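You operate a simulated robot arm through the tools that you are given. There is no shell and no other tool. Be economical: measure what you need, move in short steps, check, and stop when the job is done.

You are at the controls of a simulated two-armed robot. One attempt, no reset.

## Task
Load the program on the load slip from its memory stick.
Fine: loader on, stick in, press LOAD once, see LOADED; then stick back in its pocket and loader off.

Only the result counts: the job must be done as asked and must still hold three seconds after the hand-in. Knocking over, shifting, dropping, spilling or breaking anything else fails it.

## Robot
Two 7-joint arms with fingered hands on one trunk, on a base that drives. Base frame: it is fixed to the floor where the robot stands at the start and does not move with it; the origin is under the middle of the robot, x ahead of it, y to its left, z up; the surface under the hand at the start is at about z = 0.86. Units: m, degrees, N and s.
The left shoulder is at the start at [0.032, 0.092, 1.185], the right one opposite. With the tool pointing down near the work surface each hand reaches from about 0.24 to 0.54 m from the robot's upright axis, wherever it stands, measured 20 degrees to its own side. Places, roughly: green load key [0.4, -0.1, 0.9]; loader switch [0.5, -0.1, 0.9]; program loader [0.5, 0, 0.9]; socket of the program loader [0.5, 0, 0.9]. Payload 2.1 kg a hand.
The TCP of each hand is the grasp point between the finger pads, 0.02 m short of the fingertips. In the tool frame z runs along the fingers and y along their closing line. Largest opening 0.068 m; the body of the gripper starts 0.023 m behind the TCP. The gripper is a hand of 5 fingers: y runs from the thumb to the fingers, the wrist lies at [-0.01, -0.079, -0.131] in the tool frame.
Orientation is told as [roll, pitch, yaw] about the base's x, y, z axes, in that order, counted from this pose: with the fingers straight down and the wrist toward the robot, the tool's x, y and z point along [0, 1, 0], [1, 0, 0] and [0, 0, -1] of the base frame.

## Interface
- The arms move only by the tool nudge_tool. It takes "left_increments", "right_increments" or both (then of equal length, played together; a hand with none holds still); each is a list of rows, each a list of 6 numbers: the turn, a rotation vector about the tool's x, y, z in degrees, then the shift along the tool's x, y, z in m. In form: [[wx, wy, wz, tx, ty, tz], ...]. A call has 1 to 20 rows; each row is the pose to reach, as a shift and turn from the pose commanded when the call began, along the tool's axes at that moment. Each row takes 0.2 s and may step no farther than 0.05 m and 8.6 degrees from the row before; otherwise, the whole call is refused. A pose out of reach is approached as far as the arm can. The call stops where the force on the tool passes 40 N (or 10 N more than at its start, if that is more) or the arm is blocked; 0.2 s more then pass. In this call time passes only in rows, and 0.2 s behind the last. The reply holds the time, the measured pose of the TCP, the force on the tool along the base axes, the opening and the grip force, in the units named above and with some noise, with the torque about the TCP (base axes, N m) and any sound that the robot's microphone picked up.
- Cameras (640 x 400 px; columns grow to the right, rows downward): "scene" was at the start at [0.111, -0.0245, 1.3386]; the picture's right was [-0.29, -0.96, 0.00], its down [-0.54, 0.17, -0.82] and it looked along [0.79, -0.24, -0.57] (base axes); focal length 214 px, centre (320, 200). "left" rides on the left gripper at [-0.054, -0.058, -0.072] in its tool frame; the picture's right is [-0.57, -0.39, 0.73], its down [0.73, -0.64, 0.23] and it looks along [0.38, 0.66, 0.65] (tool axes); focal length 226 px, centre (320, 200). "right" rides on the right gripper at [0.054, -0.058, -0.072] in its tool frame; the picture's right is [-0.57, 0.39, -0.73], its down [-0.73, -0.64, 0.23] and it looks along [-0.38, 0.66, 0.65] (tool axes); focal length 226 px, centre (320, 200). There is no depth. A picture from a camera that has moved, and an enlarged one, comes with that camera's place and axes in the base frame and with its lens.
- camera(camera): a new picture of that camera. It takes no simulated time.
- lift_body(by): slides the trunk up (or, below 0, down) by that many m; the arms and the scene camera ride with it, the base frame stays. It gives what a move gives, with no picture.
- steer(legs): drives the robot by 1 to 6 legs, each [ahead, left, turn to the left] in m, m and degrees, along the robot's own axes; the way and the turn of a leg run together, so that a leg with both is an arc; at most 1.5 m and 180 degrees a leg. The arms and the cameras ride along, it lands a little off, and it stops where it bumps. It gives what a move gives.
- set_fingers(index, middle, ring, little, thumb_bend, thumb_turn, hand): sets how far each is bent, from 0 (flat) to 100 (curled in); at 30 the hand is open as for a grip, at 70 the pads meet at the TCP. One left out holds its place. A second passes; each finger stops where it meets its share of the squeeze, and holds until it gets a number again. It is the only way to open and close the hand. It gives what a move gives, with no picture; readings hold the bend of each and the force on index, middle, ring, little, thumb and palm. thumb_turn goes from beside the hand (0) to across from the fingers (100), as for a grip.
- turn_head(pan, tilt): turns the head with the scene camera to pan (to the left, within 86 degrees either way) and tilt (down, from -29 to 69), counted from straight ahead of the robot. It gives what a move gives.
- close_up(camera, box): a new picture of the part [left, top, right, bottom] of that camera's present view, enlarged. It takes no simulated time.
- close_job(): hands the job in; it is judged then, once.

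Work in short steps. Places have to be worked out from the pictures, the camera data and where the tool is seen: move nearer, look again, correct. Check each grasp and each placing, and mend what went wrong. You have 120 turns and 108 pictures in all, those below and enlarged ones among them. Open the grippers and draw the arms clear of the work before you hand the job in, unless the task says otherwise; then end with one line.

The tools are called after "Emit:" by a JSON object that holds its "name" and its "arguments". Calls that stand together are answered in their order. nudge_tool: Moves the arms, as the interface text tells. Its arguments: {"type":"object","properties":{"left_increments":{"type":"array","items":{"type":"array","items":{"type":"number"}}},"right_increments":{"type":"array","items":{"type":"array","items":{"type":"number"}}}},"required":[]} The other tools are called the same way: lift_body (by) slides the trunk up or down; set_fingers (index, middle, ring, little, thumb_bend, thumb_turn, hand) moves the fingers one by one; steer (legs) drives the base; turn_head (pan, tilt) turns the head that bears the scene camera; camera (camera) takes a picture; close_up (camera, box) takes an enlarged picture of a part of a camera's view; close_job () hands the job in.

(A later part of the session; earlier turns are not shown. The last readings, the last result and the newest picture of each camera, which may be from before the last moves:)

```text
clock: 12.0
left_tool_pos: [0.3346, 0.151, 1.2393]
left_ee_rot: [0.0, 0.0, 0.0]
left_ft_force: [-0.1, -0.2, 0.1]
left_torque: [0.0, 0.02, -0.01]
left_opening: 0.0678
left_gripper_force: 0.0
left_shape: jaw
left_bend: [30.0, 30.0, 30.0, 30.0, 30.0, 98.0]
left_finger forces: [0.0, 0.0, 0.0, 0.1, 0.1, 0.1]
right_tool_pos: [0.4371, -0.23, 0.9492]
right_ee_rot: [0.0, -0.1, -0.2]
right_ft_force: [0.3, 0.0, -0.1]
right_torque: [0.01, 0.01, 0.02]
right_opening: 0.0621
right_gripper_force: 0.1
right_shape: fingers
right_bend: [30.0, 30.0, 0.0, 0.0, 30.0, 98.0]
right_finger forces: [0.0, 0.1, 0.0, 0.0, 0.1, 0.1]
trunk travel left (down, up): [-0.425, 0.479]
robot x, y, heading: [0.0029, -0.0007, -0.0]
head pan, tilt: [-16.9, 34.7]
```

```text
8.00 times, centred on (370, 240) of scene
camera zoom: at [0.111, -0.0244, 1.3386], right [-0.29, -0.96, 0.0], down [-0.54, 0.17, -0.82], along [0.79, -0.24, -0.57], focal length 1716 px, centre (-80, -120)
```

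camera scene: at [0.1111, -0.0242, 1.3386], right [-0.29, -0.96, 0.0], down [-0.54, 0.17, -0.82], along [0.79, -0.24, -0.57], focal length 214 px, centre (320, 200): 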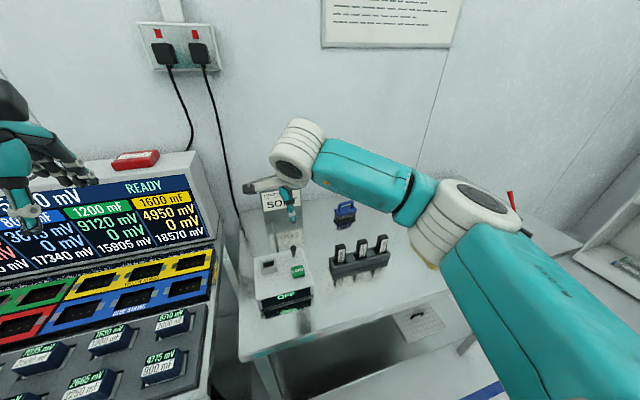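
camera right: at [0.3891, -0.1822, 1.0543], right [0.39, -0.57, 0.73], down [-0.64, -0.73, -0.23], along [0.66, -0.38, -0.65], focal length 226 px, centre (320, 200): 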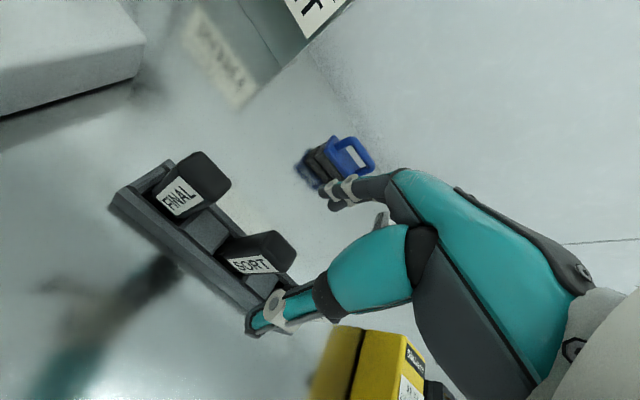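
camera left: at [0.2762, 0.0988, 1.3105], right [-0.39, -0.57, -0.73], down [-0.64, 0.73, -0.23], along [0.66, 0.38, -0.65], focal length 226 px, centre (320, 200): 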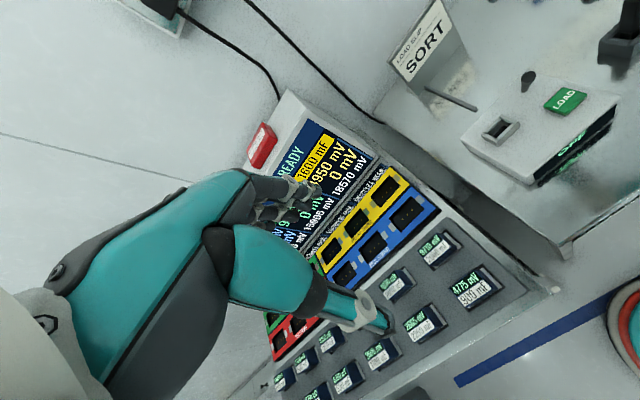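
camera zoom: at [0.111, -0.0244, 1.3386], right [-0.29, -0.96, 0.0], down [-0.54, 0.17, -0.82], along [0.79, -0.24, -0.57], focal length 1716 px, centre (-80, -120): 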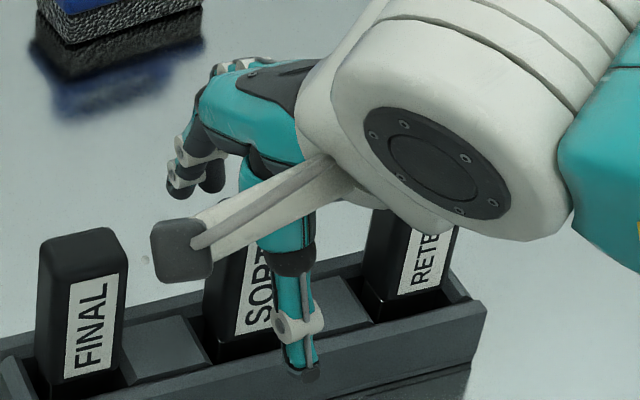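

The stick axis passes through the TCP, with the top ~12 mm above. I close thumb, index and middle.

Emit:
{"name": "set_fingers", "arguments": {"hand": "right", "index": 50, "middle": 50, "thumb_bend": 50}}

Emit:
{"name": "close_up", "arguments": {"camera": "right", "box": [200, 160, 400, 350]}}

Emit:
{"name": "close_up", "arguments": {"camera": "scene", "box": [335, 215, 405, 265]}}

```text
clock: 13.0
left_tool_pos: [0.3336, 0.1526, 1.2404]
left_ee_rot: [0.0, 0.1, 0.0]
left_ft_force: [0.4, -0.8, 0.2]
left_torque: [0.0, -0.02, 0.01]
left_opening: 0.0674
left_gripper_force: 0.0
left_shape: jaw
left_bend: [30.0, 30.0, 30.0, 30.0, 30.0, 98.0]
left_finger forces: [0.1, 0.0, 0.0, 0.0, 0.1, 0.0]
right_tool_pos: [0.4381, -0.2292, 0.9507]
right_ee_rot: [-0.1, 0.0, 0.1]
right_ft_force: [0.7, -1.0, -0.7]
right_torque: [-0.01, -0.05, 0.02]
right_opening: 0.0294
right_gripper_force: 0.0
right_shape: fingers
right_bend: [50.0, 50.0, 0.0, 0.0, 50.0, 98.0]
right_finger forces: [0.0, 0.0, 0.0, 0.0, 0.1, 0.0]
trunk travel left (down, up): [-0.425, 0.479]
robot x, y, heading: [-0.0004, -0.0034, 0.0]
head pan, tilt: [-16.9, 34.7]
```

```text
2.11 times, centred on (300, 255) of right
camera zoom: at [0.3773, -0.1761, 1.0213], right [0.39, -0.57, 0.73], down [-0.64, -0.73, -0.23], along [0.66, -0.38, -0.65], focal length 476 px, centre (362, 84)
```

zoom: 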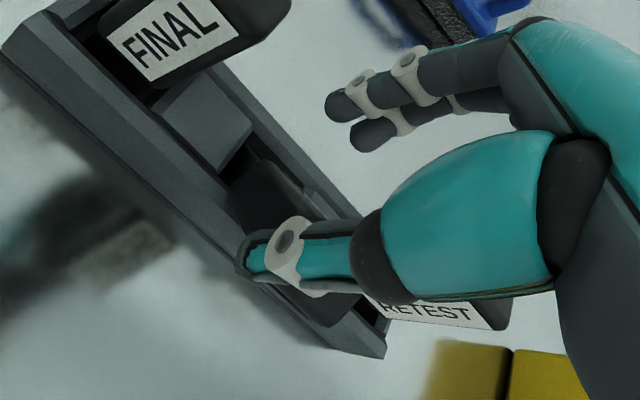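

```text
8.00 times, centred on (370, 240) of scene
camera zoom: at [0.111, -0.0244, 1.3386], right [-0.29, -0.96, 0.0], down [-0.54, 0.17, -0.82], along [0.79, -0.24, -0.57], focal length 1716 px, centre (-80, -120)
```

zoom: 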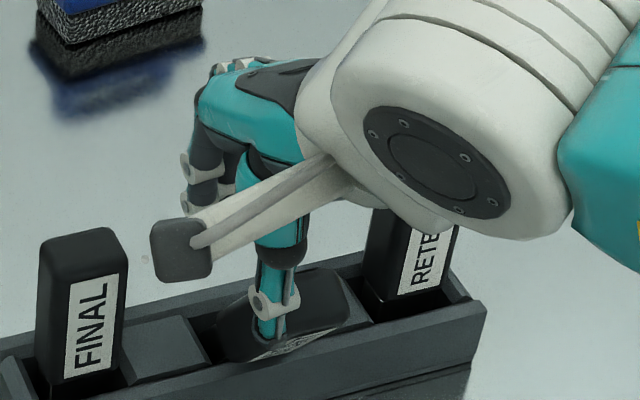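

The stick has tipped in its pocket. Before moving anything I look closely at how it lies.

Emit:
{"name": "close_up", "arguments": {"camera": "scene", "box": [350, 235, 390, 265]}}

Emit:
{"name": "close_up", "arguments": {"camera": "right", "box": [255, 215, 345, 325]}}

Emit:
{"name": "camera", "arguments": {"camera": "left"}}

```text
13.33 times, centred on (370, 250) of scene
camera zoom: at [0.111, -0.0244, 1.3386], right [-0.29, -0.96, 0.0], down [-0.54, 0.17, -0.82], along [0.79, -0.24, -0.57], focal length 2860 px, centre (-347, -467)
```

zoom: 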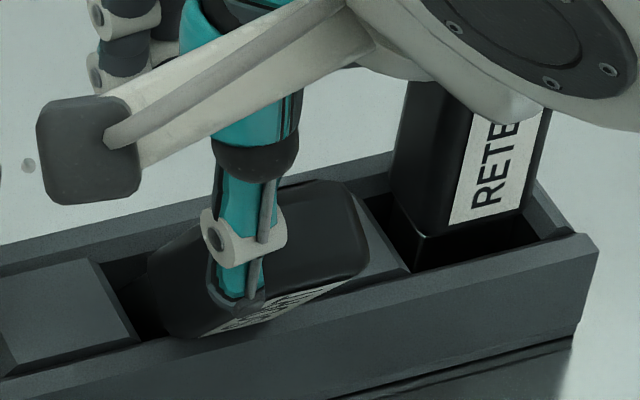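

```text
3.64 times, centred on (300, 270) of right
camera zoom: at [0.3773, -0.1761, 1.0213], right [0.39, -0.57, 0.73], down [-0.64, -0.73, -0.23], along [0.66, -0.38, -0.65], focal length 822 px, centre (393, -54)
```

zoom: 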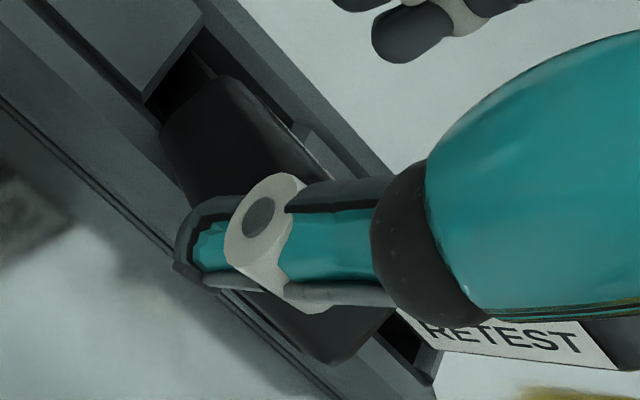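

```text
65 pictures are left
camera left: at [0.2762, 0.0985, 1.3105], right [-0.39, -0.57, -0.73], down [-0.64, 0.73, -0.23], along [0.66, 0.38, -0.65], focal length 226 px, centre (320, 200)
```

left: 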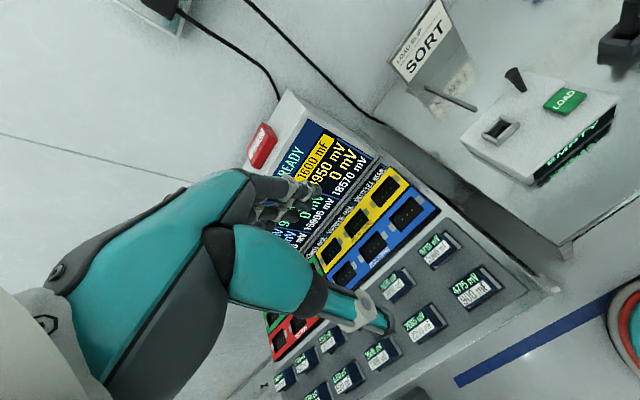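

The stick leans toward −y in its pocket, still in the rack; forces are zero. I open the fingers and lift straight up to look.

Emit:
{"name": "set_fingers", "arguments": {"hand": "right", "index": 30, "middle": 30, "thumb_bend": 30}}

Emit:
{"name": "close_up", "arguments": {"camera": "right", "box": [200, 160, 400, 350]}}

Emit:
{"name": "nudge_tool", "arguments": {"right_increments": [[0, 0, 0, 0, 0, -0.02], [0, 0, 0, 0, 0, -0.05], [0, 0, 0, 0, 0, -0.09]]}}

Emit:
{"name": "close_up", "arguments": {"camera": "right", "box": [100, 160, 320, 320]}}

Emit:
{"name": "close_up", "arguments": {"camera": "scene", "box": [320, 215, 400, 285]}}

```text
clock: 14.0
left_tool_pos: [0.3341, 0.1519, 1.2385]
left_ee_rot: [0.0, 0.1, 0.0]
left_ft_force: [0.7, -0.1, -0.1]
left_torque: [0.02, -0.01, 0.0]
left_opening: 0.0675
left_gripper_force: 0.1
left_shape: jaw
left_bend: [30.0, 30.0, 30.0, 30.0, 30.0, 98.0]
left_finger forces: [0.1, 0.0, 0.0, 0.0, 0.0, 0.1]
right_tool_pos: [0.4358, -0.2293, 0.9508]
right_ee_rot: [0.1, 0.0, 0.0]
right_ft_force: [0.2, 0.0, 0.1]
right_torque: [-0.04, 0.0, 0.0]
right_opening: 0.0622
right_gripper_force: 0.1
right_shape: fingers
right_bend: [30.0, 30.0, 0.0, 0.0, 30.0, 98.0]
right_finger forces: [0.1, 0.0, 0.0, 0.1, 0.0, 0.1]
trunk travel left (down, up): [-0.425, 0.479]
robot x, y, heading: [-0.0029, 0.001, -0.0]
head pan, tilt: [-16.9, 34.7]
```

```text
2.11 times, centred on (300, 255) of right
camera zoom: at [0.3773, -0.1761, 1.0213], right [0.39, -0.57, 0.73], down [-0.64, -0.73, -0.23], along [0.66, -0.38, -0.65], focal length 476 px, centre (362, 84)
```

zoom: 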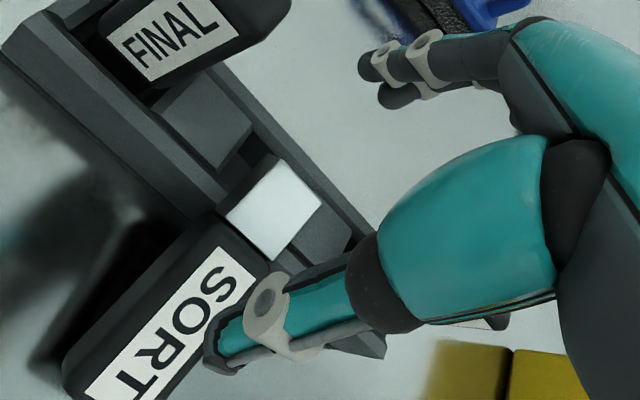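

```text
clock: 14.8
left_tool_pos: [0.3345, 0.1518, 1.2393]
left_ee_rot: [0.0, 0.1, 0.0]
left_ft_force: [0.2, -0.5, -0.4]
left_torque: [0.02, 0.01, 0.01]
left_opening: 0.0678
left_gripper_force: 0.0
left_shape: jaw
left_bend: [30.0, 30.0, 30.0, 30.0, 30.0, 98.0]
left_finger forces: [0.2, 0.0, 0.1, 0.0, 0.0, 0.0]
right_tool_pos: [0.4354, -0.2279, 1.041]
right_ee_rot: [0.0, 0.1, 0.0]
right_ft_force: [-0.7, 0.0, -0.8]
right_torque: [0.01, 0.01, 0.04]
right_opening: 0.0622
right_gripper_force: 0.1
right_shape: fingers
right_bend: [30.0, 30.0, 0.0, 0.0, 30.0, 98.0]
right_finger forces: [0.1, 0.0, 0.0, 0.0, 0.1, 0.1]
trunk travel left (down, up): [-0.425, 0.479]
robot x, y, heading: [0.0046, 0.0001, -0.1]
head pan, tilt: [-16.9, 34.7]
```

```text
2.50 times, centred on (210, 240) of right
camera zoom: at [0.3769, -0.1755, 1.1115], right [0.39, -0.57, 0.73], down [-0.64, -0.73, -0.23], along [0.66, -0.38, -0.65], focal length 565 px, centre (595, 100)
```

zoom: 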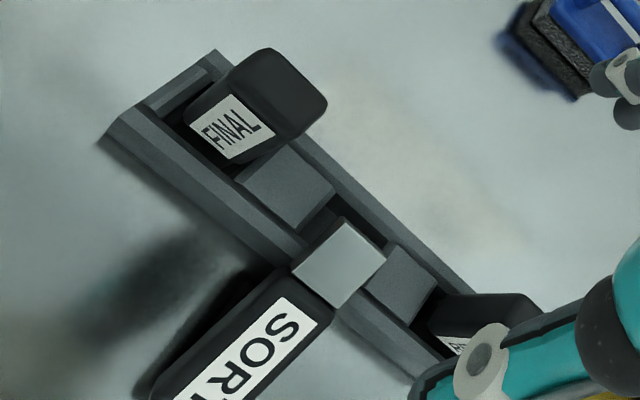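

```text
5.71 times, centred on (360, 250) of scene
camera zoom: at [0.111, -0.0243, 1.3386], right [-0.29, -0.96, 0.0], down [-0.54, 0.17, -0.82], along [0.79, -0.24, -0.57], focal length 1226 px, centre (91, -86)
```

zoom: 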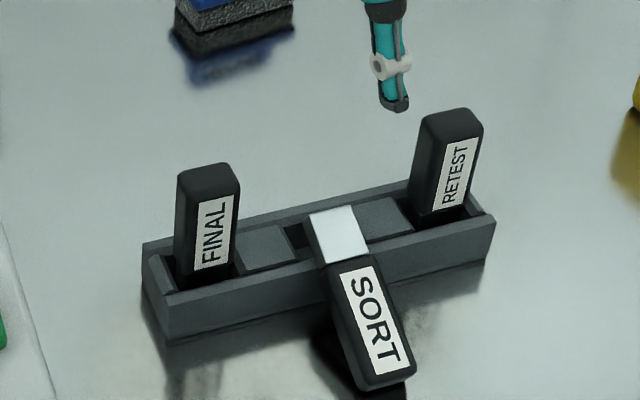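

The stick now lies out of its pocket: plug (white) up on the rack's front wall, far end down on the table near (0.387,-0.242), label up, about 41° inclined. It must be picked across its ±y sides and rolled 180°. I test in free air whether the wrist can do that: back up and turn to yaw +90 first.

Emit:
{"name": "nudge_tool", "arguments": {"right_increments": [[0, 0, -8, 0, -0.015, -0.02], [0, 0, -16, 0, -0.03, -0.04], [0, 0, -24, 0, -0.045, -0.06], [0, 0, -32, 0, -0.06, -0.07], [0, 0, -40, 0, -0.06, -0.07], [0, 0, -48, 0, -0.06, -0.07], [0, 0, -56, 0, -0.06, -0.07], [0, 0, -64, 0, -0.06, -0.07], [0, 0, -72, 0, -0.06, -0.07], [0, 0, -80, 0, -0.06, -0.07], [0, 0, -88, 0, -0.06, -0.07], [0, 0, -90, 0, -0.06, -0.07]]}}

Emit:
{"name": "nudge_tool", "arguments": {"right_increments": [[0, -8, 0, 0, 0, 0], [0, -16, 0, 0, 0, 0], [0, -24, 0, 0, 0, 0], [0, -32, 0, 0, 0, 0], [0, -40, 0, 0, 0, 0], [0, -45, 0, 0, 0, 0]]}}

Emit:
{"name": "camera", "arguments": {"camera": "scene"}}

```text
clock: 17.4
left_tool_pos: [0.3349, 0.1511, 1.2382]
left_ee_rot: [0.0, 0.1, 0.0]
left_ft_force: [-0.6, -0.5, -0.1]
left_torque: [0.0, -0.03, 0.0]
left_opening: 0.0677
left_gripper_force: 0.1
left_shape: jaw
left_bend: [30.0, 30.0, 30.0, 30.0, 30.0, 98.0]
left_finger forces: [0.1, 0.0, 0.0, 0.0, 0.1, 0.0]
right_tool_pos: [0.2038, -0.0947, 1.1757]
right_ee_rot: [0.0, -0.1, 89.9]
right_ft_force: [-0.7, 0.9, -0.4]
right_torque: [0.0, -0.01, 0.0]
right_opening: 0.0624
right_gripper_force: 0.1
right_shape: fingers
right_bend: [30.0, 30.0, 0.0, 0.0, 30.0, 98.0]
right_finger forces: [0.0, 0.0, 0.0, 0.1, 0.1, 0.0]
right hand out of reach, approached as far as the arm can: row 3, 4, 5, 6, 7, 8, 9, 10, 11, 12
trunk travel left (down, up): [-0.425, 0.479]
robot x, y, heading: [0.0023, -0.0006, 0.1]
head pan, tilt: [-16.9, 34.7]
```

```text
clock: 18.8
left_tool_pos: [0.3352, 0.1522, 1.2397]
left_ee_rot: [0.0, 0.2, 0.0]
left_ft_force: [0.0, -0.6, 0.0]
left_torque: [-0.05, -0.01, 0.0]
left_opening: 0.0677
left_gripper_force: 0.0
left_shape: jaw
left_bend: [30.0, 30.0, 30.0, 30.0, 30.0, 98.0]
left_finger forces: [0.0, 0.0, 0.0, 0.0, 0.0, 0.1]
right_tool_pos: [0.1678, -0.1067, 1.2525]
right_ee_rot: [-44.2, 0.0, 90.0]
right_ft_force: [-0.1, 1.4, -0.1]
right_torque: [0.01, -0.02, 0.01]
right_opening: 0.0627
right_gripper_force: 0.0
right_shape: fingers
right_bend: [30.0, 30.0, 0.0, 0.0, 30.0, 98.0]
right_finger forces: [0.0, 0.0, 0.0, 0.0, 0.1, 0.0]
right hand out of reach, approached as far as the arm can: row 1, 2, 3, 4, 5, 6
trunk travel left (down, up): [-0.425, 0.479]
robot x, y, heading: [0.0026, 0.0006, -0.1]
head pan, tilt: [-16.9, 34.7]
```

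```text
61 pictures are left
camera scene: at [0.1109, -0.0246, 1.3386], right [-0.29, -0.96, 0.0], down [-0.54, 0.17, -0.82], along [0.79, -0.24, -0.57], focal length 214 px, centre (320, 200)
```

scene: 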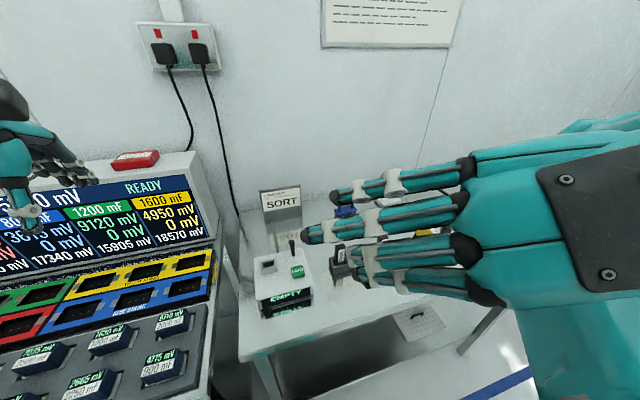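

Yaw +90 is out of reach there. I undo it and test the opposite direction (yaw −90, handshake).

Emit:
{"name": "nudge_tool", "arguments": {"right_increments": [[0, 8, 0, 0, 0, 0], [0, 16, 0, 0, 0, 0], [0, 24, 0, 0, 0, 0], [0, 32, 0, 0, 0, 0], [0, 40, 0, 0, 0, 0], [0, 45, 0, 0, 0, 0]]}}

Emit:
{"name": "nudge_tool", "arguments": {"right_increments": [[0, 0, 8, 0, 0, 0], [0, 0, 16, 0, 0, 0], [0, 0, 24, 0, 0, 0], [0, 0, 32, 0, 0, 0], [0, 0, 40, 0, 0, 0], [0, 0, 48, 0, 0, 0], [0, 0, 56, 0, 0, 0], [0, 0, 64, 0, 0, 0], [0, 0, 72, 0, 0, 0], [0, 0, 80, 0, 0, 0], [0, 0, 88, 0, 0, 0], [0, 0, 90, 0, 0, 0]]}}

Emit:
{"name": "nudge_tool", "arguments": {"right_increments": [[0, 0, 8, 0, 0, 0], [0, 0, 16, 0, 0, 0], [0, 0, 24, 0, 0, 0], [0, 0, 32, 0, 0, 0], [0, 0, 40, 0, 0, 0], [0, 0, 48, 0, 0, 0], [0, 0, 56, 0, 0, 0], [0, 0, 64, 0, 0, 0], [0, 0, 72, 0, 0, 0], [0, 0, 80, 0, 0, 0], [0, 0, 88, 0, 0, 0], [0, 0, 90, 0, 0, 0]]}}

```text
clock: 20.2
left_tool_pos: [0.334, 0.152, 1.2391]
left_ee_rot: [0.0, 0.1, -0.1]
left_ft_force: [-0.4, 0.2, -0.5]
left_torque: [0.03, 0.0, -0.01]
left_opening: 0.068
left_gripper_force: 0.1
left_shape: jaw
left_bend: [30.0, 30.0, 30.0, 30.0, 30.0, 98.0]
left_finger forces: [0.0, 0.0, 0.1, 0.0, 0.0, 0.1]
right_tool_pos: [0.167, -0.1089, 1.2524]
right_ee_rot: [0.1, 0.0, 90.0]
right_ft_force: [0.5, -0.2, -0.4]
right_torque: [0.01, -0.03, -0.02]
right_opening: 0.0623
right_gripper_force: 0.1
right_shape: fingers
right_bend: [30.0, 30.0, 0.0, 0.0, 30.0, 98.0]
right_finger forces: [0.0, 0.0, 0.1, 0.1, 0.0, 0.1]
trunk travel left (down, up): [-0.425, 0.479]
robot x, y, heading: [0.004, -0.0004, -0.0]
head pan, tilt: [-16.9, 34.7]
```

```text
clock: 22.2
left_tool_pos: [0.3342, 0.151, 1.2384]
left_ee_rot: [0.0, 0.0, 0.0]
left_ft_force: [0.1, 0.1, 0.4]
left_torque: [0.03, 0.01, 0.01]
left_opening: 0.0676
left_gripper_force: 0.1
left_shape: jaw
left_bend: [30.0, 30.0, 30.0, 30.0, 30.0, 98.0]
left_finger forces: [0.0, 0.1, 0.0, 0.0, 0.1, 0.1]
right_tool_pos: [0.168, -0.1112, 1.2528]
right_ee_rot: [-0.4, 0.1, 19.4]
right_ft_force: [-0.1, -21.8, -0.1]
right_torque: [1.71, -0.01, 1.75]
right_opening: 0.0622
right_gripper_force: 0.0
right_shape: fingers
right_bend: [30.0, 30.0, 0.0, 0.0, 30.0, 98.0]
right_finger forces: [0.1, 0.0, 0.0, 0.0, 0.0, 0.0]
trunk travel left (down, up): [-0.425, 0.479]
robot x, y, heading: [0.0003, 0.0005, 0.4]
head pan, tilt: [-16.9, 34.7]
stopped in row 10 (right hand): the force on the tool passed its limit at 87 N (the readings are from after the stop); the commanded pose is now the measured one
```

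```text
clock: 22.5
left_tool_pos: [0.3345, 0.1527, 1.2398]
left_ee_rot: [0.1, 0.0, 0.0]
left_ft_force: [0.8, 0.1, 0.0]
left_torque: [-0.01, 0.0, -0.02]
left_opening: 0.0676
left_gripper_force: 0.0
left_shape: jaw
left_bend: [30.0, 30.0, 30.0, 30.0, 30.0, 98.0]
left_finger forces: [0.0, 0.0, 0.0, 0.0, 0.0, 0.0]
right_tool_pos: [0.1673, -0.1124, 1.2525]
right_ee_rot: [-0.5, 0.3, 18.3]
right_ft_force: [-3.6, -28.9, 2.6]
right_torque: [2.41, -0.13, 2.53]
right_opening: 0.0623
right_gripper_force: 0.1
right_shape: fingers
right_bend: [30.0, 30.0, 0.0, 0.0, 30.0, 98.0]
right_finger forces: [0.0, 0.0, 0.0, 0.0, 0.1, 0.0]
trunk travel left (down, up): [-0.425, 0.479]
robot x, y, heading: [-0.0024, -0.004, -0.1]
head pan, tilt: [-16.9, 34.7]
stopped in row 1 (right hand): the force on the tool passed its limit at 76 N (the readings are from after the stop); the commanded pose is now the measured one
```

The hand is touching the robot's own trunk after being pulled close. I move it away: to the right and forward.

Emit:
{"name": "nudge_tool", "arguments": {"right_increments": [[0, 0, 0, -0.03, 0.01, 0], [0, 0, 0, -0.06, 0.03, 0], [0, 0, 0, -0.09, 0.06, 0], [0, 0, 0, -0.11, 0.1, 0], [0, 0, 0, -0.13, 0.14, 0]]}}

Emit:
{"name": "camera", "arguments": {"camera": "scene"}}

```text
clock: 23.7
left_tool_pos: [0.3337, 0.1512, 1.2392]
left_ee_rot: [0.1, 0.0, 0.0]
left_ft_force: [0.7, 1.0, -0.2]
left_torque: [0.02, -0.03, 0.02]
left_opening: 0.0676
left_gripper_force: 0.0
left_shape: jaw
left_bend: [30.0, 30.0, 30.0, 30.0, 30.0, 98.0]
left_finger forces: [0.0, 0.1, 0.1, 0.1, 0.0, 0.0]
right_tool_pos: [0.342, -0.1907, 1.2538]
right_ee_rot: [-0.7, 0.2, 18.3]
right_ft_force: [0.2, 0.4, 0.7]
right_torque: [-0.03, 0.0, -0.04]
right_opening: 0.0623
right_gripper_force: 0.0
right_shape: fingers
right_bend: [30.0, 30.0, 0.0, 0.0, 30.0, 98.0]
right_finger forces: [0.0, 0.1, 0.1, 0.0, 0.0, 0.1]
trunk travel left (down, up): [-0.425, 0.479]
robot x, y, heading: [0.0009, 0.0024, 0.0]
head pan, tilt: [-16.9, 34.7]
```

```text
60 pictures are left
camera scene: at [0.1112, -0.0243, 1.3386], right [-0.29, -0.96, 0.0], down [-0.54, 0.17, -0.82], along [0.79, -0.24, -0.57], focal length 214 px, centre (320, 200)
```

scene: 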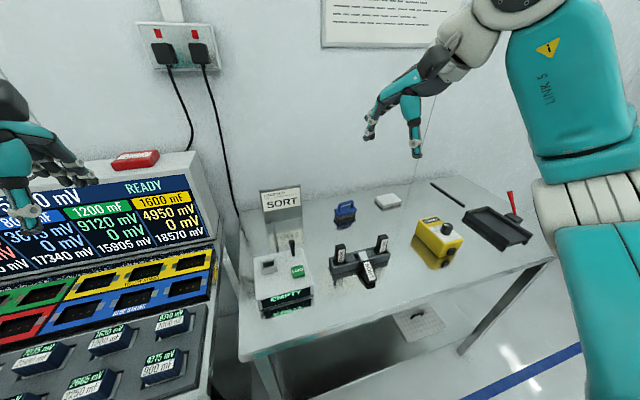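

Free now. I test yaw toward −90 here (rotate +108° about tool z).

Emit:
{"name": "nudge_tool", "arguments": {"right_increments": [[0, 0, 8, -0.01, 0.005, 0.02], [0, 0, 16, -0.02, 0.01, 0.04], [0, 0, 24, -0.03, 0.02, 0.06], [0, 0, 32, -0.03, 0.03, 0.08], [0, 0, 40, -0.03, 0.03, 0.1], [0, 0, 48, -0.03, 0.03, 0.1], [0, 0, 56, -0.03, 0.03, 0.1], [0, 0, 64, -0.03, 0.03, 0.1], [0, 0, 72, -0.03, 0.03, 0.1], [0, 0, 80, -0.03, 0.03, 0.1], [0, 0, 88, -0.03, 0.03, 0.1], [0, 0, 96, -0.03, 0.03, 0.1], [0, 0, 104, -0.03, 0.03, 0.1], [0, 0, 108, -0.03, 0.03, 0.1]]}}

Emit:
{"name": "camera", "arguments": {"camera": "scene"}}

```text
clock: 26.7
left_tool_pos: [0.3346, 0.1521, 1.2396]
left_ee_rot: [0.0, 0.0, 0.0]
left_ft_force: [-0.6, -0.1, -1.1]
left_torque: [-0.02, 0.02, 0.0]
left_opening: 0.0679
left_gripper_force: 0.1
left_shape: jaw
left_bend: [30.0, 30.0, 30.0, 30.0, 30.0, 98.0]
left_finger forces: [0.0, 0.0, 0.0, 0.0, 0.0, 0.0]
right_tool_pos: [0.3784, -0.2105, 1.1539]
right_ee_rot: [0.1, -0.6, -89.9]
right_ft_force: [0.6, 0.5, 0.2]
right_torque: [-0.04, 0.01, -0.02]
right_opening: 0.0623
right_gripper_force: 0.0
right_shape: fingers
right_bend: [30.0, 30.0, 0.0, 0.0, 30.0, 98.0]
right_finger forces: [0.1, 0.0, 0.0, 0.1, 0.0, 0.0]
trunk travel left (down, up): [-0.425, 0.479]
robot x, y, heading: [0.0008, 0.0004, 0.0]
head pan, tilt: [-16.9, 34.7]
```

```text
59 pictures are left
camera scene: at [0.111, -0.0243, 1.3386], right [-0.29, -0.96, 0.0], down [-0.54, 0.17, -0.82], along [0.79, -0.24, -0.57], focal length 214 px, centre (320, 200)
```

scene: 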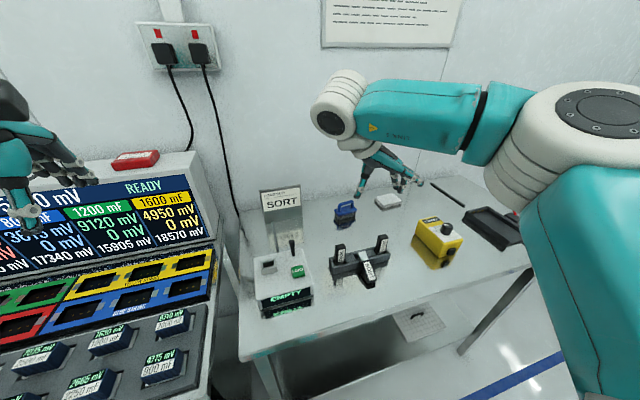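

Yaw −90 works. Now test tilting forward (φ≈−30°) and rolling further about the tool axis, toward the flipped pose.

Emit:
{"name": "nudge_tool", "arguments": {"right_increments": [[0, 8, 0, 0, 0, 0], [0, 16, 0, 0, 0, 0], [0, 24, 0, 0, 0, 0], [0, 32, 0, 0, 0, 0], [0, 40, 0, 0, 0, 0], [0, 48, 0, 0, 0, 0], [0, 56, 0, 0, 0, 0], [0, 60, 0, 0, 0, 0]]}}

Emit:
{"name": "nudge_tool", "arguments": {"right_increments": [[0, 0, 8, 0, 0, 0], [0, 0, 16, 0, 0, 0], [0, 0, 24, 0, 0, 0], [0, 0, 32, 0, 0, 0], [0, 0, 40, 0, 0, 0], [0, 0, 48, 0, 0, 0], [0, 0, 56, 0, 0, 0], [0, 0, 64, 0, 0, 0], [0, 0, 72, 0, 0, 0], [0, 0, 80, 0, 0, 0], [0, 0, 88, 0, 0, 0], [0, 0, 90, 0, 0, 0]]}}

Emit:
{"name": "camera", "arguments": {"camera": "scene"}}

```text
clock: 28.5
left_tool_pos: [0.3353, 0.1502, 1.2391]
left_ee_rot: [0.0, 0.1, -0.1]
left_ft_force: [-0.3, 0.3, -0.5]
left_torque: [-0.01, -0.02, 0.01]
left_opening: 0.0675
left_gripper_force: 0.2
left_shape: jaw
left_bend: [30.0, 30.0, 30.0, 30.0, 30.0, 98.0]
left_finger forces: [0.0, 0.0, 0.0, 0.0, 0.0, 0.0]
right_tool_pos: [0.3802, -0.211, 1.1535]
right_ee_rot: [60.2, -0.6, -89.6]
right_ft_force: [0.1, -1.2, 0.6]
right_torque: [0.0, -0.01, 0.0]
right_opening: 0.0621
right_gripper_force: 0.1
right_shape: fingers
right_bend: [30.0, 30.0, 0.0, 0.0, 30.0, 98.0]
right_finger forces: [0.0, 0.0, 0.0, 0.1, 0.0, 0.0]
trunk travel left (down, up): [-0.425, 0.479]
robot x, y, heading: [0.0028, 0.0007, 0.1]
head pan, tilt: [-16.9, 34.7]
```

```text
clock: 31.1
left_tool_pos: [0.3345, 0.1531, 1.2402]
left_ee_rot: [0.0, 0.1, 0.0]
left_ft_force: [-0.6, -0.5, -0.9]
left_torque: [0.0, 0.0, 0.0]
left_opening: 0.0677
left_gripper_force: 0.1
left_shape: jaw
left_bend: [30.0, 30.0, 30.0, 30.0, 30.0, 98.0]
left_finger forces: [0.0, 0.0, 0.0, 0.0, 0.0, 0.1]
right_tool_pos: [0.3794, -0.2105, 1.154]
right_ee_rot: [0.9, 60.0, -178.9]
right_ft_force: [-0.7, 0.7, 1.2]
right_torque: [0.02, -0.01, -0.01]
right_opening: 0.0623
right_gripper_force: 0.0
right_shape: fingers
right_bend: [30.0, 30.0, 0.0, 0.0, 30.0, 98.0]
right_finger forces: [0.0, 0.0, 0.0, 0.1, 0.0, 0.0]
trunk travel left (down, up): [-0.425, 0.479]
robot x, y, heading: [0.0011, 0.0007, -0.1]
head pan, tilt: [-16.9, 34.7]
```

```text
58 pictures are left
camera scene: at [0.111, -0.0244, 1.3386], right [-0.29, -0.96, 0.0], down [-0.54, 0.17, -0.82], along [0.79, -0.24, -0.57], focal length 214 px, centre (320, 200)
```

scene: 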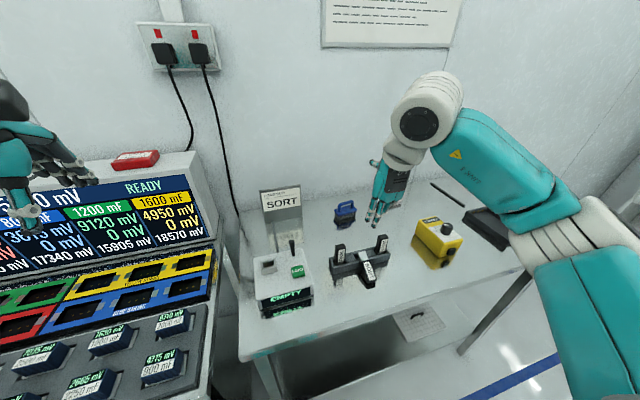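

Palm-up reached with no trouble. I continue another 90°.

Emit:
{"name": "nudge_tool", "arguments": {"right_increments": [[0, 0, 8, 0, 0, 0], [0, 0, 16, 0, 0, 0], [0, 0, 24, 0, 0, 0], [0, 0, 32, 0, 0, 0], [0, 0, 40, 0, 0, 0], [0, 0, 48, 0, 0, 0], [0, 0, 56, 0, 0, 0], [0, 0, 64, 0, 0, 0], [0, 0, 72, 0, 0, 0], [0, 0, 80, 0, 0, 0], [0, 0, 88, 0, 0, 0], [0, 0, 90, 0, 0, 0]]}}

Emit:
{"name": "camera", "arguments": {"camera": "scene"}}

```text
clock: 33.7
left_tool_pos: [0.3342, 0.1524, 1.2391]
left_ee_rot: [0.0, 0.1, -0.1]
left_ft_force: [0.3, -0.1, 0.2]
left_torque: [-0.01, 0.01, 0.01]
left_opening: 0.0676
left_gripper_force: 0.0
left_shape: jaw
left_bend: [30.0, 30.0, 30.0, 30.0, 30.0, 98.0]
left_finger forces: [0.0, 0.1, 0.0, 0.0, 0.1, 0.0]
right_tool_pos: [0.3802, -0.2111, 1.1537]
right_ee_rot: [-60.0, 0.5, 90.3]
right_ft_force: [-0.4, -0.6, -0.5]
right_torque: [0.01, -0.02, 0.02]
right_opening: 0.0622
right_gripper_force: 0.0
right_shape: fingers
right_bend: [30.0, 30.0, 0.0, 0.0, 30.0, 98.0]
right_finger forces: [0.1, 0.0, 0.0, 0.0, 0.0, 0.0]
trunk travel left (down, up): [-0.425, 0.479]
robot x, y, heading: [0.0023, -0.0034, 0.1]
head pan, tilt: [-16.9, 34.7]
```

```text
57 pictures are left
camera scene: at [0.1109, -0.0244, 1.3386], right [-0.29, -0.96, 0.0], down [-0.54, 0.17, -0.82], along [0.79, -0.24, -0.57], focal length 214 px, centre (320, 200)
```

scene: 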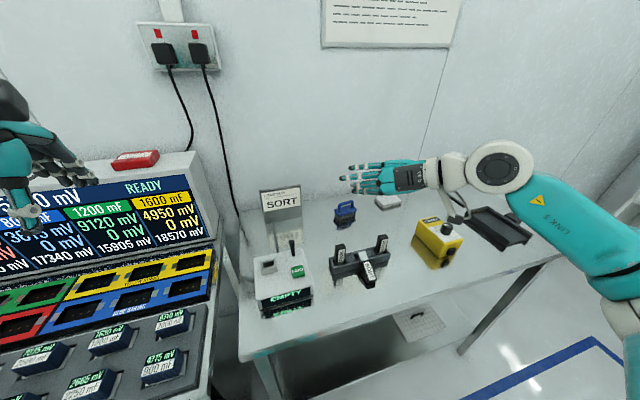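

The full roll works, so the hand can grasp the stick now (palm to the right) and later roll it upright. I curl ring and little away, tilt to about −42°, and take pre-grasp fingers.

Emit:
{"name": "set_fingers", "arguments": {"hand": "right", "ring": 100, "little": 100, "index": 38, "middle": 38, "thumb_bend": 38}}

Emit:
{"name": "nudge_tool", "arguments": {"right_increments": [[0, 6, 0, 0, 0, 0], [0, 12, 0, 0, 0, 0]]}}

Emit:
{"name": "camera", "arguments": {"camera": "right"}}

Emit:
{"name": "close_up", "arguments": {"camera": "scene", "box": [310, 220, 410, 300]}}

```text
clock: 34.7
left_tool_pos: [0.3346, 0.1521, 1.2388]
left_ee_rot: [-0.1, 0.1, 0.0]
left_ft_force: [0.7, 0.5, 0.3]
left_torque: [-0.02, 0.0, 0.0]
left_opening: 0.0678
left_gripper_force: 0.1
left_shape: jaw
left_bend: [30.0, 30.0, 30.0, 30.0, 30.0, 98.0]
left_finger forces: [0.1, 0.0, 0.0, 0.1, 0.1, 0.1]
right_tool_pos: [0.3792, -0.21, 1.1541]
right_ee_rot: [-60.0, 0.7, 90.2]
right_ft_force: [0.1, 0.0, -0.4]
right_torque: [0.03, 0.0, 0.03]
right_opening: 0.0498
right_gripper_force: 0.0
right_shape: fingers
right_bend: [38.0, 38.0, 100.0, 100.0, 38.0, 98.0]
right_finger forces: [0.1, 0.0, 0.0, 0.1, 0.0, 0.1]
trunk travel left (down, up): [-0.425, 0.479]
robot x, y, heading: [-0.0036, 0.0001, -0.3]
head pan, tilt: [-16.9, 34.7]
```

```text
clock: 35.3
left_tool_pos: [0.3347, 0.1524, 1.2382]
left_ee_rot: [0.0, 0.2, 0.0]
left_ft_force: [0.2, 0.1, 0.2]
left_torque: [0.0, 0.01, -0.02]
left_opening: 0.0674
left_gripper_force: 0.0
left_shape: jaw
left_bend: [30.0, 30.0, 30.0, 30.0, 30.0, 98.0]
left_finger forces: [0.0, 0.1, 0.0, 0.0, 0.0, 0.0]
right_tool_pos: [0.3802, -0.2115, 1.1532]
right_ee_rot: [-47.8, 0.6, 90.4]
right_ft_force: [-0.2, -1.0, 0.6]
right_torque: [0.01, 0.03, -0.02]
right_opening: 0.0497
right_gripper_force: 0.1
right_shape: fingers
right_bend: [38.0, 38.0, 100.0, 100.0, 38.0, 98.0]
right_finger forces: [0.0, 0.0, 0.1, 0.0, 0.0, 0.0]
trunk travel left (down, up): [-0.425, 0.479]
robot x, y, heading: [0.0015, -0.0016, 0.2]
head pan, tilt: [-16.9, 34.7]
```

```text
56 pictures are left
camera right: at [0.289, -0.271, 1.1611], right [-0.16, 0.4, 0.9], down [0.66, -0.63, 0.4], along [0.73, 0.67, -0.16], focal length 226 px, centre (320, 200)
```

right: 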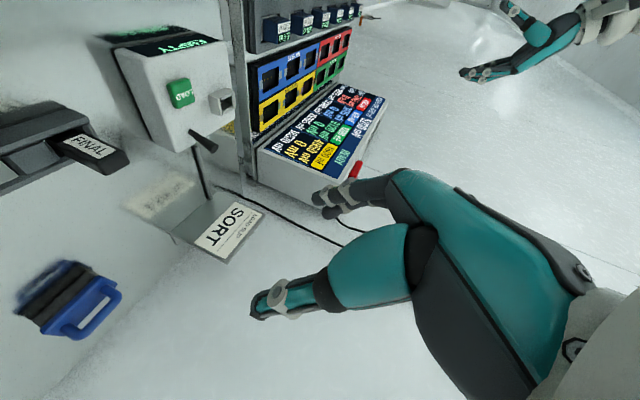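

```text
5.00 times, centred on (360, 260) of scene
camera zoom: at [0.1111, -0.0244, 1.3386], right [-0.29, -0.96, 0.0], down [-0.54, 0.17, -0.82], along [0.79, -0.24, -0.57], focal length 1072 px, centre (120, -100)
```

zoom: 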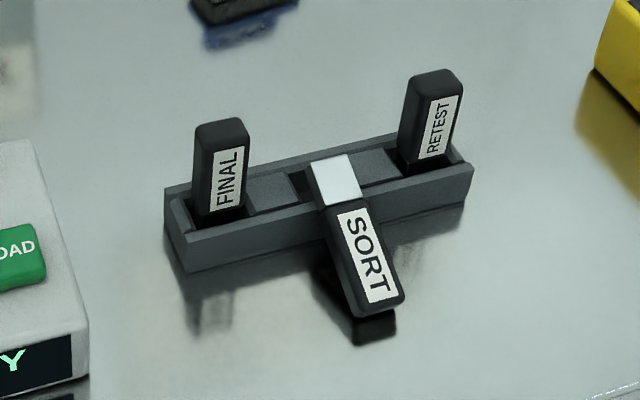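

Refined: stick mid-body surface ≈(0.405,-0.241,0.886), inclination ~35°, far end resting on the table. I move to a pre-grasp 8 cm back along the tool axis.

Emit:
{"name": "nudge_tool", "arguments": {"right_increments": [[0, 0, 0, 0.03, -0.005, 0.02], [0, 0, 0, 0.06, -0.01, 0.04], [0, 0, 0, 0.09, -0.015, 0.06], [0, 0, 0, 0.12, -0.02, 0.08], [0, 0, 0, 0.15, -0.025, 0.1], [0, 0, 0, 0.17, -0.03, 0.11]]}}

Emit:
{"name": "camera", "arguments": {"camera": "scene"}}

Emit:
{"name": "camera", "arguments": {"camera": "right"}}

```text
clock: 36.7
left_tool_pos: [0.3341, 0.1511, 1.2387]
left_ee_rot: [0.0, 0.1, 0.0]
left_ft_force: [0.4, -0.3, 0.0]
left_torque: [0.0, 0.02, 0.01]
left_opening: 0.0678
left_gripper_force: 0.1
left_shape: jaw
left_bend: [30.0, 30.0, 30.0, 30.0, 30.0, 98.0]
left_finger forces: [0.1, 0.1, 0.0, 0.0, 0.0, 0.1]
right_tool_pos: [0.3472, -0.2427, 0.9546]
right_ee_rot: [-48.1, 0.6, 90.3]
right_ft_force: [-0.5, 0.7, 0.7]
right_torque: [0.0, 0.01, -0.02]
right_opening: 0.0499
right_gripper_force: 0.0
right_shape: fingers
right_bend: [38.0, 38.0, 100.0, 100.0, 38.0, 98.0]
right_finger forces: [0.0, 0.1, 0.0, 0.0, 0.1, 0.0]
trunk travel left (down, up): [-0.425, 0.479]
robot x, y, heading: [-0.0026, -0.0013, -0.1]
head pan, tilt: [-16.9, 34.7]
```

```text
54 pictures are left
camera scene: at [0.1109, -0.0245, 1.3386], right [-0.29, -0.96, 0.0], down [-0.54, 0.17, -0.82], along [0.79, -0.24, -0.57], focal length 214 px, centre (320, 200)
```

scene: 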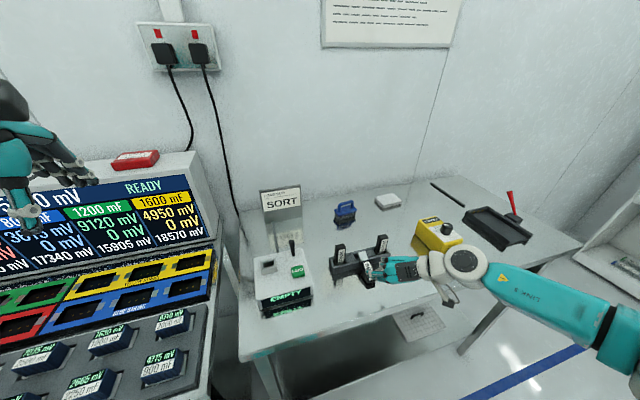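

```text
53 pictures are left
camera right: at [0.2564, -0.3034, 0.9619], right [-0.16, 0.4, 0.9], down [0.66, -0.63, 0.4], along [0.73, 0.67, -0.16], focal length 226 px, centre (320, 200)
```

right: 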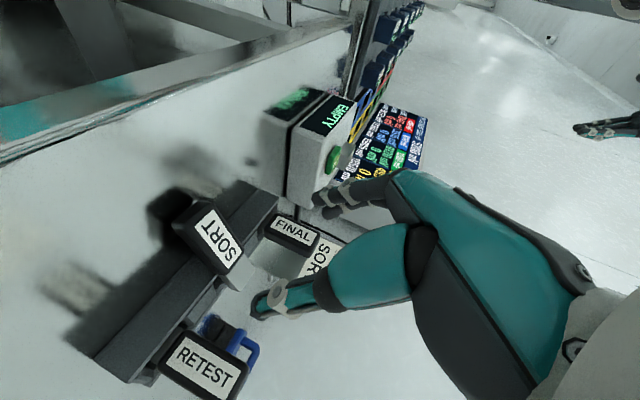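

Camera check agrees (label centre ≈(0.399,-0.245,0.886)). I advance most of the way and look.

Emit:
{"name": "nudge_tool", "arguments": {"right_increments": [[0, 0, 0, 0.005, 0, 0.025], [0, 0, 0, 0.01, 0, 0.045], [0, 0, 0, 0.013, 0, 0.06]]}}

Emit:
{"name": "camera", "arguments": {"camera": "right"}}

Emit:
{"name": "close_up", "arguments": {"camera": "scene", "box": [320, 220, 440, 310]}}

```text
clock: 37.5
left_tool_pos: [0.335, 0.1518, 1.24]
left_ee_rot: [0.0, 0.1, -0.1]
left_ft_force: [0.6, -0.4, 1.0]
left_torque: [0.02, 0.02, 0.03]
left_opening: 0.0678
left_gripper_force: 0.1
left_shape: jaw
left_bend: [30.0, 30.0, 30.0, 30.0, 30.0, 98.0]
left_finger forces: [0.0, 0.1, 0.0, 0.0, 0.0, 0.1]
right_tool_pos: [0.3824, -0.2427, 0.9041]
right_ee_rot: [-48.0, 0.7, 90.3]
right_ft_force: [-0.2, 0.0, 0.6]
right_torque: [0.01, 0.01, -0.01]
right_opening: 0.0501
right_gripper_force: 0.0
right_shape: fingers
right_bend: [38.0, 38.0, 100.0, 100.0, 38.0, 98.0]
right_finger forces: [0.1, 0.1, 0.1, 0.0, 0.0, 0.0]
trunk travel left (down, up): [-0.425, 0.479]
robot x, y, heading: [0.002, -0.002, -0.2]
head pan, tilt: [-16.9, 34.7]
```

```text
52 pictures are left
camera right: at [0.2928, -0.3036, 0.9119], right [-0.16, 0.4, 0.9], down [0.66, -0.63, 0.4], along [0.73, 0.67, -0.16], focal length 226 px, centre (320, 200)
```

right: 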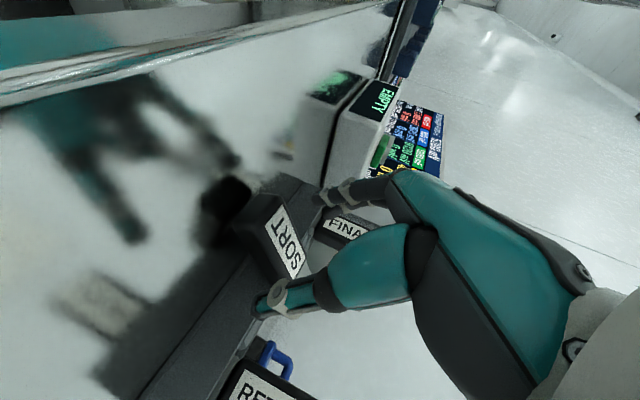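

```text
4.44 times, centred on (380, 265) of scene
camera zoom: at [0.111, -0.0244, 1.3386], right [-0.29, -0.96, 0.0], down [-0.54, 0.17, -0.82], along [0.79, -0.24, -0.57], focal length 953 px, centre (53, -89)
```

zoom: 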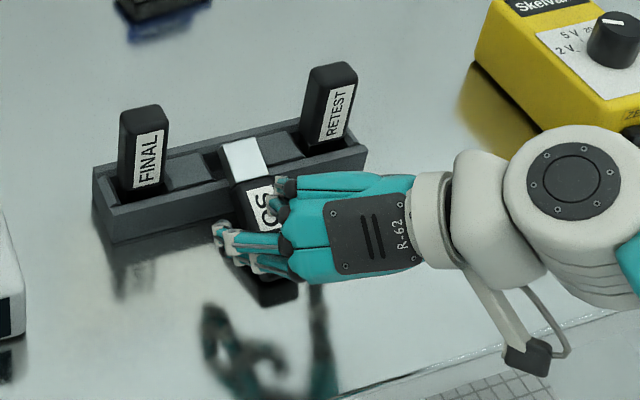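

Fingers straddle the stick. I advance the last 27 mm with a 2 mm shift to −y.

Emit:
{"name": "nudge_tool", "arguments": {"right_increments": [[0, 0, 0, 0, -0.002, 0.01], [0, 0, 0, -0.001, -0.002, 0.02], [0, 0, 0, -0.001, -0.002, 0.027]]}}

Emit:
{"name": "close_up", "arguments": {"camera": "right", "box": [220, 140, 380, 340]}}

Emit:
{"name": "close_up", "arguments": {"camera": "scene", "box": [330, 230, 410, 290]}}

```text
clock: 38.3
left_tool_pos: [0.3333, 0.1516, 1.238]
left_ee_rot: [-0.1, 0.2, 0.1]
left_ft_force: [-0.1, -0.7, -0.4]
left_torque: [-0.01, 0.03, 0.02]
left_opening: 0.0676
left_gripper_force: 0.0
left_shape: jaw
left_bend: [30.0, 30.0, 30.0, 30.0, 30.0, 98.0]
left_finger forces: [0.1, 0.0, 0.0, 0.1, 0.1, 0.0]
right_tool_pos: [0.4047, -0.2463, 0.8876]
right_ee_rot: [-48.0, 0.6, 90.3]
right_ft_force: [-0.3, -0.4, 0.2]
right_torque: [-0.02, 0.0, -0.02]
right_opening: 0.0496
right_gripper_force: 0.0
right_shape: fingers
right_bend: [38.0, 38.0, 100.0, 100.0, 38.0, 98.0]
right_finger forces: [0.1, 0.0, 0.0, 0.1, 0.1, 0.1]
trunk travel left (down, up): [-0.425, 0.479]
robot x, y, heading: [0.0011, 0.002, 0.1]
head pan, tilt: [-16.9, 34.7]
```

```text
2.00 times, centred on (300, 240) of right
camera zoom: at [0.314, -0.3062, 0.8943], right [-0.16, 0.4, 0.9], down [0.66, -0.63, 0.4], along [0.73, 0.67, -0.16], focal length 452 px, centre (360, 120)
```

zoom: 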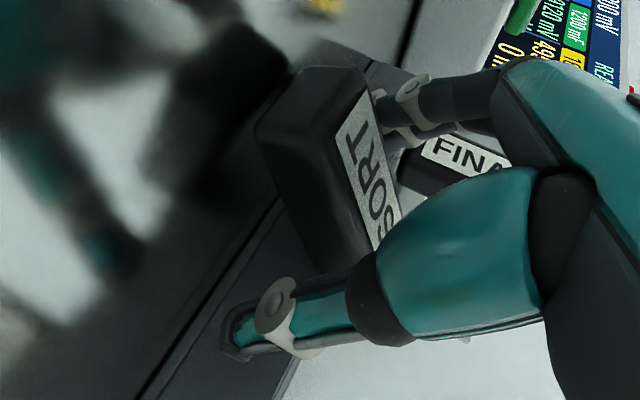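

```text
6.67 times, centred on (370, 260) of scene
camera zoom: at [0.111, -0.0244, 1.3386], right [-0.29, -0.96, 0.0], down [-0.54, 0.17, -0.82], along [0.79, -0.24, -0.57], focal length 1430 px, centre (-13, -200)
```

zoom: 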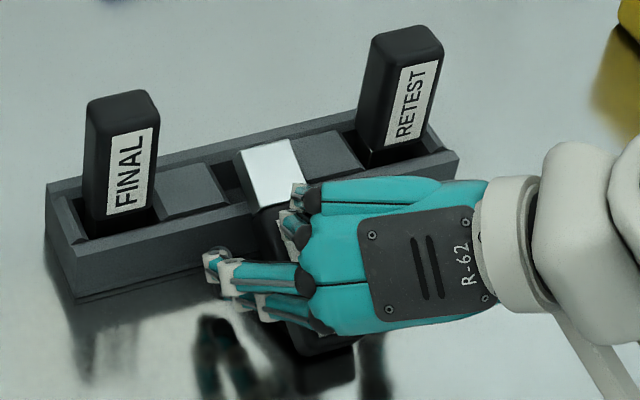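

TCP sits at the label surface, thumb and fingers either side. I close the grip.

Emit:
{"name": "set_fingers", "arguments": {"hand": "right", "index": 75, "middle": 75, "thumb_bend": 75}}

Emit:
{"name": "close_up", "arguments": {"camera": "right", "box": [220, 140, 380, 340]}}

Emit:
{"name": "close_up", "arguments": {"camera": "scene", "box": [330, 230, 410, 290]}}

```text
clock: 39.3
left_tool_pos: [0.3339, 0.1517, 1.239]
left_ee_rot: [0.0, 0.1, -0.1]
left_ft_force: [0.0, 0.2, 0.4]
left_torque: [0.02, 0.0, 0.01]
left_opening: 0.0679
left_gripper_force: 0.0
left_shape: jaw
left_bend: [30.0, 30.0, 30.0, 30.0, 30.0, 98.0]
left_finger forces: [0.1, 0.0, 0.0, 0.0, 0.0, 0.1]
right_tool_pos: [0.4049, -0.2465, 0.887]
right_ee_rot: [-48.0, 0.5, 90.4]
right_ft_force: [-0.2, 0.5, 0.6]
right_torque: [-0.04, 0.0, 0.01]
right_opening: 0.0153
right_gripper_force: 11.6
right_shape: fingers
right_bend: [73.0, 63.0, 100.0, 100.0, 52.0, 95.0]
right_finger forces: [6.5, 5.5, 0.0, 0.0, 11.2, 0.1]
trunk travel left (down, up): [-0.425, 0.479]
robot x, y, heading: [-0.0029, 0.0003, -0.1]
head pan, tilt: [-16.9, 34.7]
```

```text
2.00 times, centred on (300, 240) of right
camera zoom: at [0.314, -0.3062, 0.8945], right [-0.16, 0.4, 0.9], down [0.66, -0.63, 0.4], along [0.73, 0.67, -0.16], focal length 452 px, centre (360, 120)
```

zoom: 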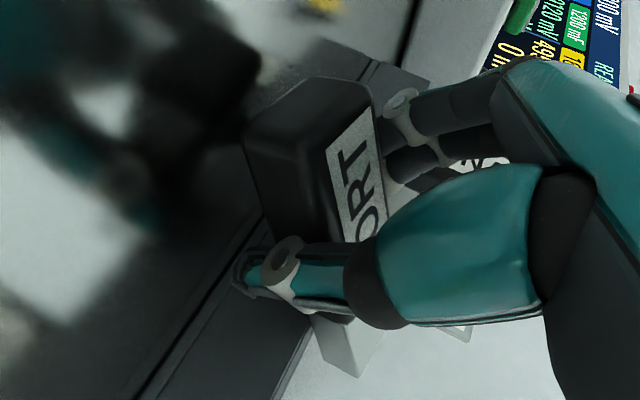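

```text
6.67 times, centred on (370, 260) of scene
camera zoom: at [0.111, -0.0244, 1.3386], right [-0.29, -0.96, 0.0], down [-0.54, 0.17, -0.82], along [0.79, -0.24, -0.57], focal length 1430 px, centre (-13, -200)
```

zoom: 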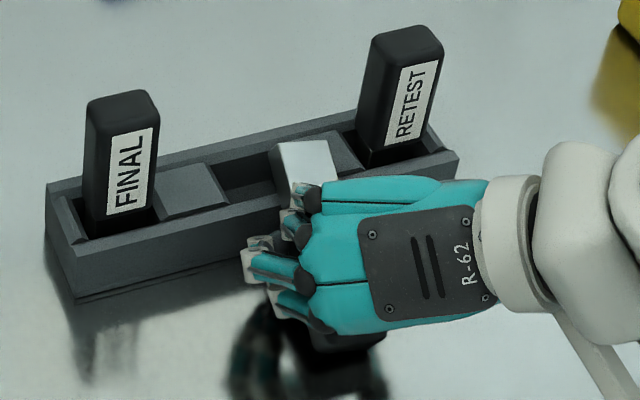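

Gripped with ~11 N; the stick rotated slightly in the fingers. I lift it straight up.

Emit:
{"name": "nudge_tool", "arguments": {"right_increments": [[0, 0, 0, -0.015, 0, -0.013], [0, 0, 0, -0.04, 0, -0.036], [0, 0, 0, -0.07, 0, -0.063], [0, 0, 0, -0.1, 0, -0.09], [0, 0, 0, -0.13, 0, -0.117], [0, 0, 0, -0.16, 0, -0.144]]}}

Emit:
{"name": "camera", "arguments": {"camera": "right"}}

Emit:
{"name": "close_up", "arguments": {"camera": "scene", "box": [300, 140, 480, 290]}}

```text
clock: 40.7
left_tool_pos: [0.3331, 0.1527, 1.2396]
left_ee_rot: [0.0, 0.1, 0.1]
left_ft_force: [-0.3, -0.7, 0.3]
left_torque: [-0.01, 0.0, 0.01]
left_opening: 0.0676
left_gripper_force: 0.0
left_shape: jaw
left_bend: [30.0, 30.0, 30.0, 30.0, 30.0, 98.0]
left_finger forces: [0.0, 0.0, 0.0, 0.0, 0.0, 0.1]
right_tool_pos: [0.4028, -0.2439, 1.1016]
right_ee_rot: [-48.0, 0.5, 90.2]
right_ft_force: [0.0, -0.3, 0.4]
right_torque: [0.02, 0.01, -0.01]
right_opening: 0.0155
right_gripper_force: 11.0
right_shape: fingers
right_bend: [73.0, 63.0, 100.0, 100.0, 53.0, 95.0]
right_finger forces: [6.4, 5.0, 0.1, 0.1, 10.7, 0.1]
trunk travel left (down, up): [-0.425, 0.479]
robot x, y, heading: [-0.0008, -0.0035, 0.3]
head pan, tilt: [-16.9, 34.7]
```

```text
46 pictures are left
camera right: at [0.3131, -0.3037, 1.1099], right [-0.16, 0.4, 0.9], down [0.66, -0.63, 0.4], along [0.73, 0.67, -0.16], focal length 226 px, centre (320, 200)
```

right: 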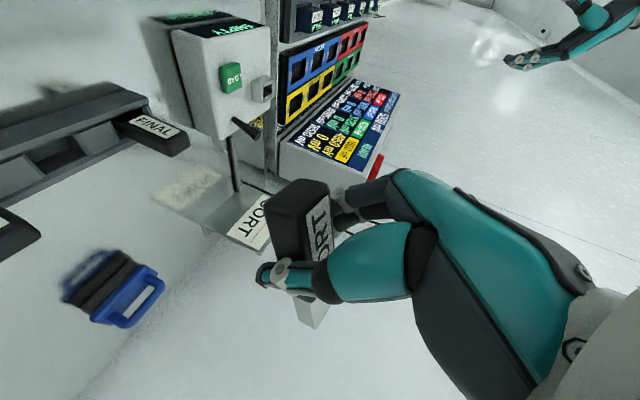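

```text
2.67 times, centred on (390, 215) of scene
camera zoom: at [0.111, -0.0244, 1.3386], right [-0.29, -0.96, 0.0], down [-0.54, 0.17, -0.82], along [0.79, -0.24, -0.57], focal length 572 px, centre (133, 160)
```

zoom: 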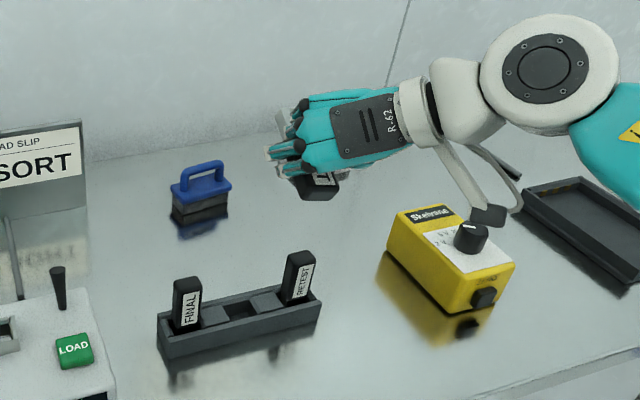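

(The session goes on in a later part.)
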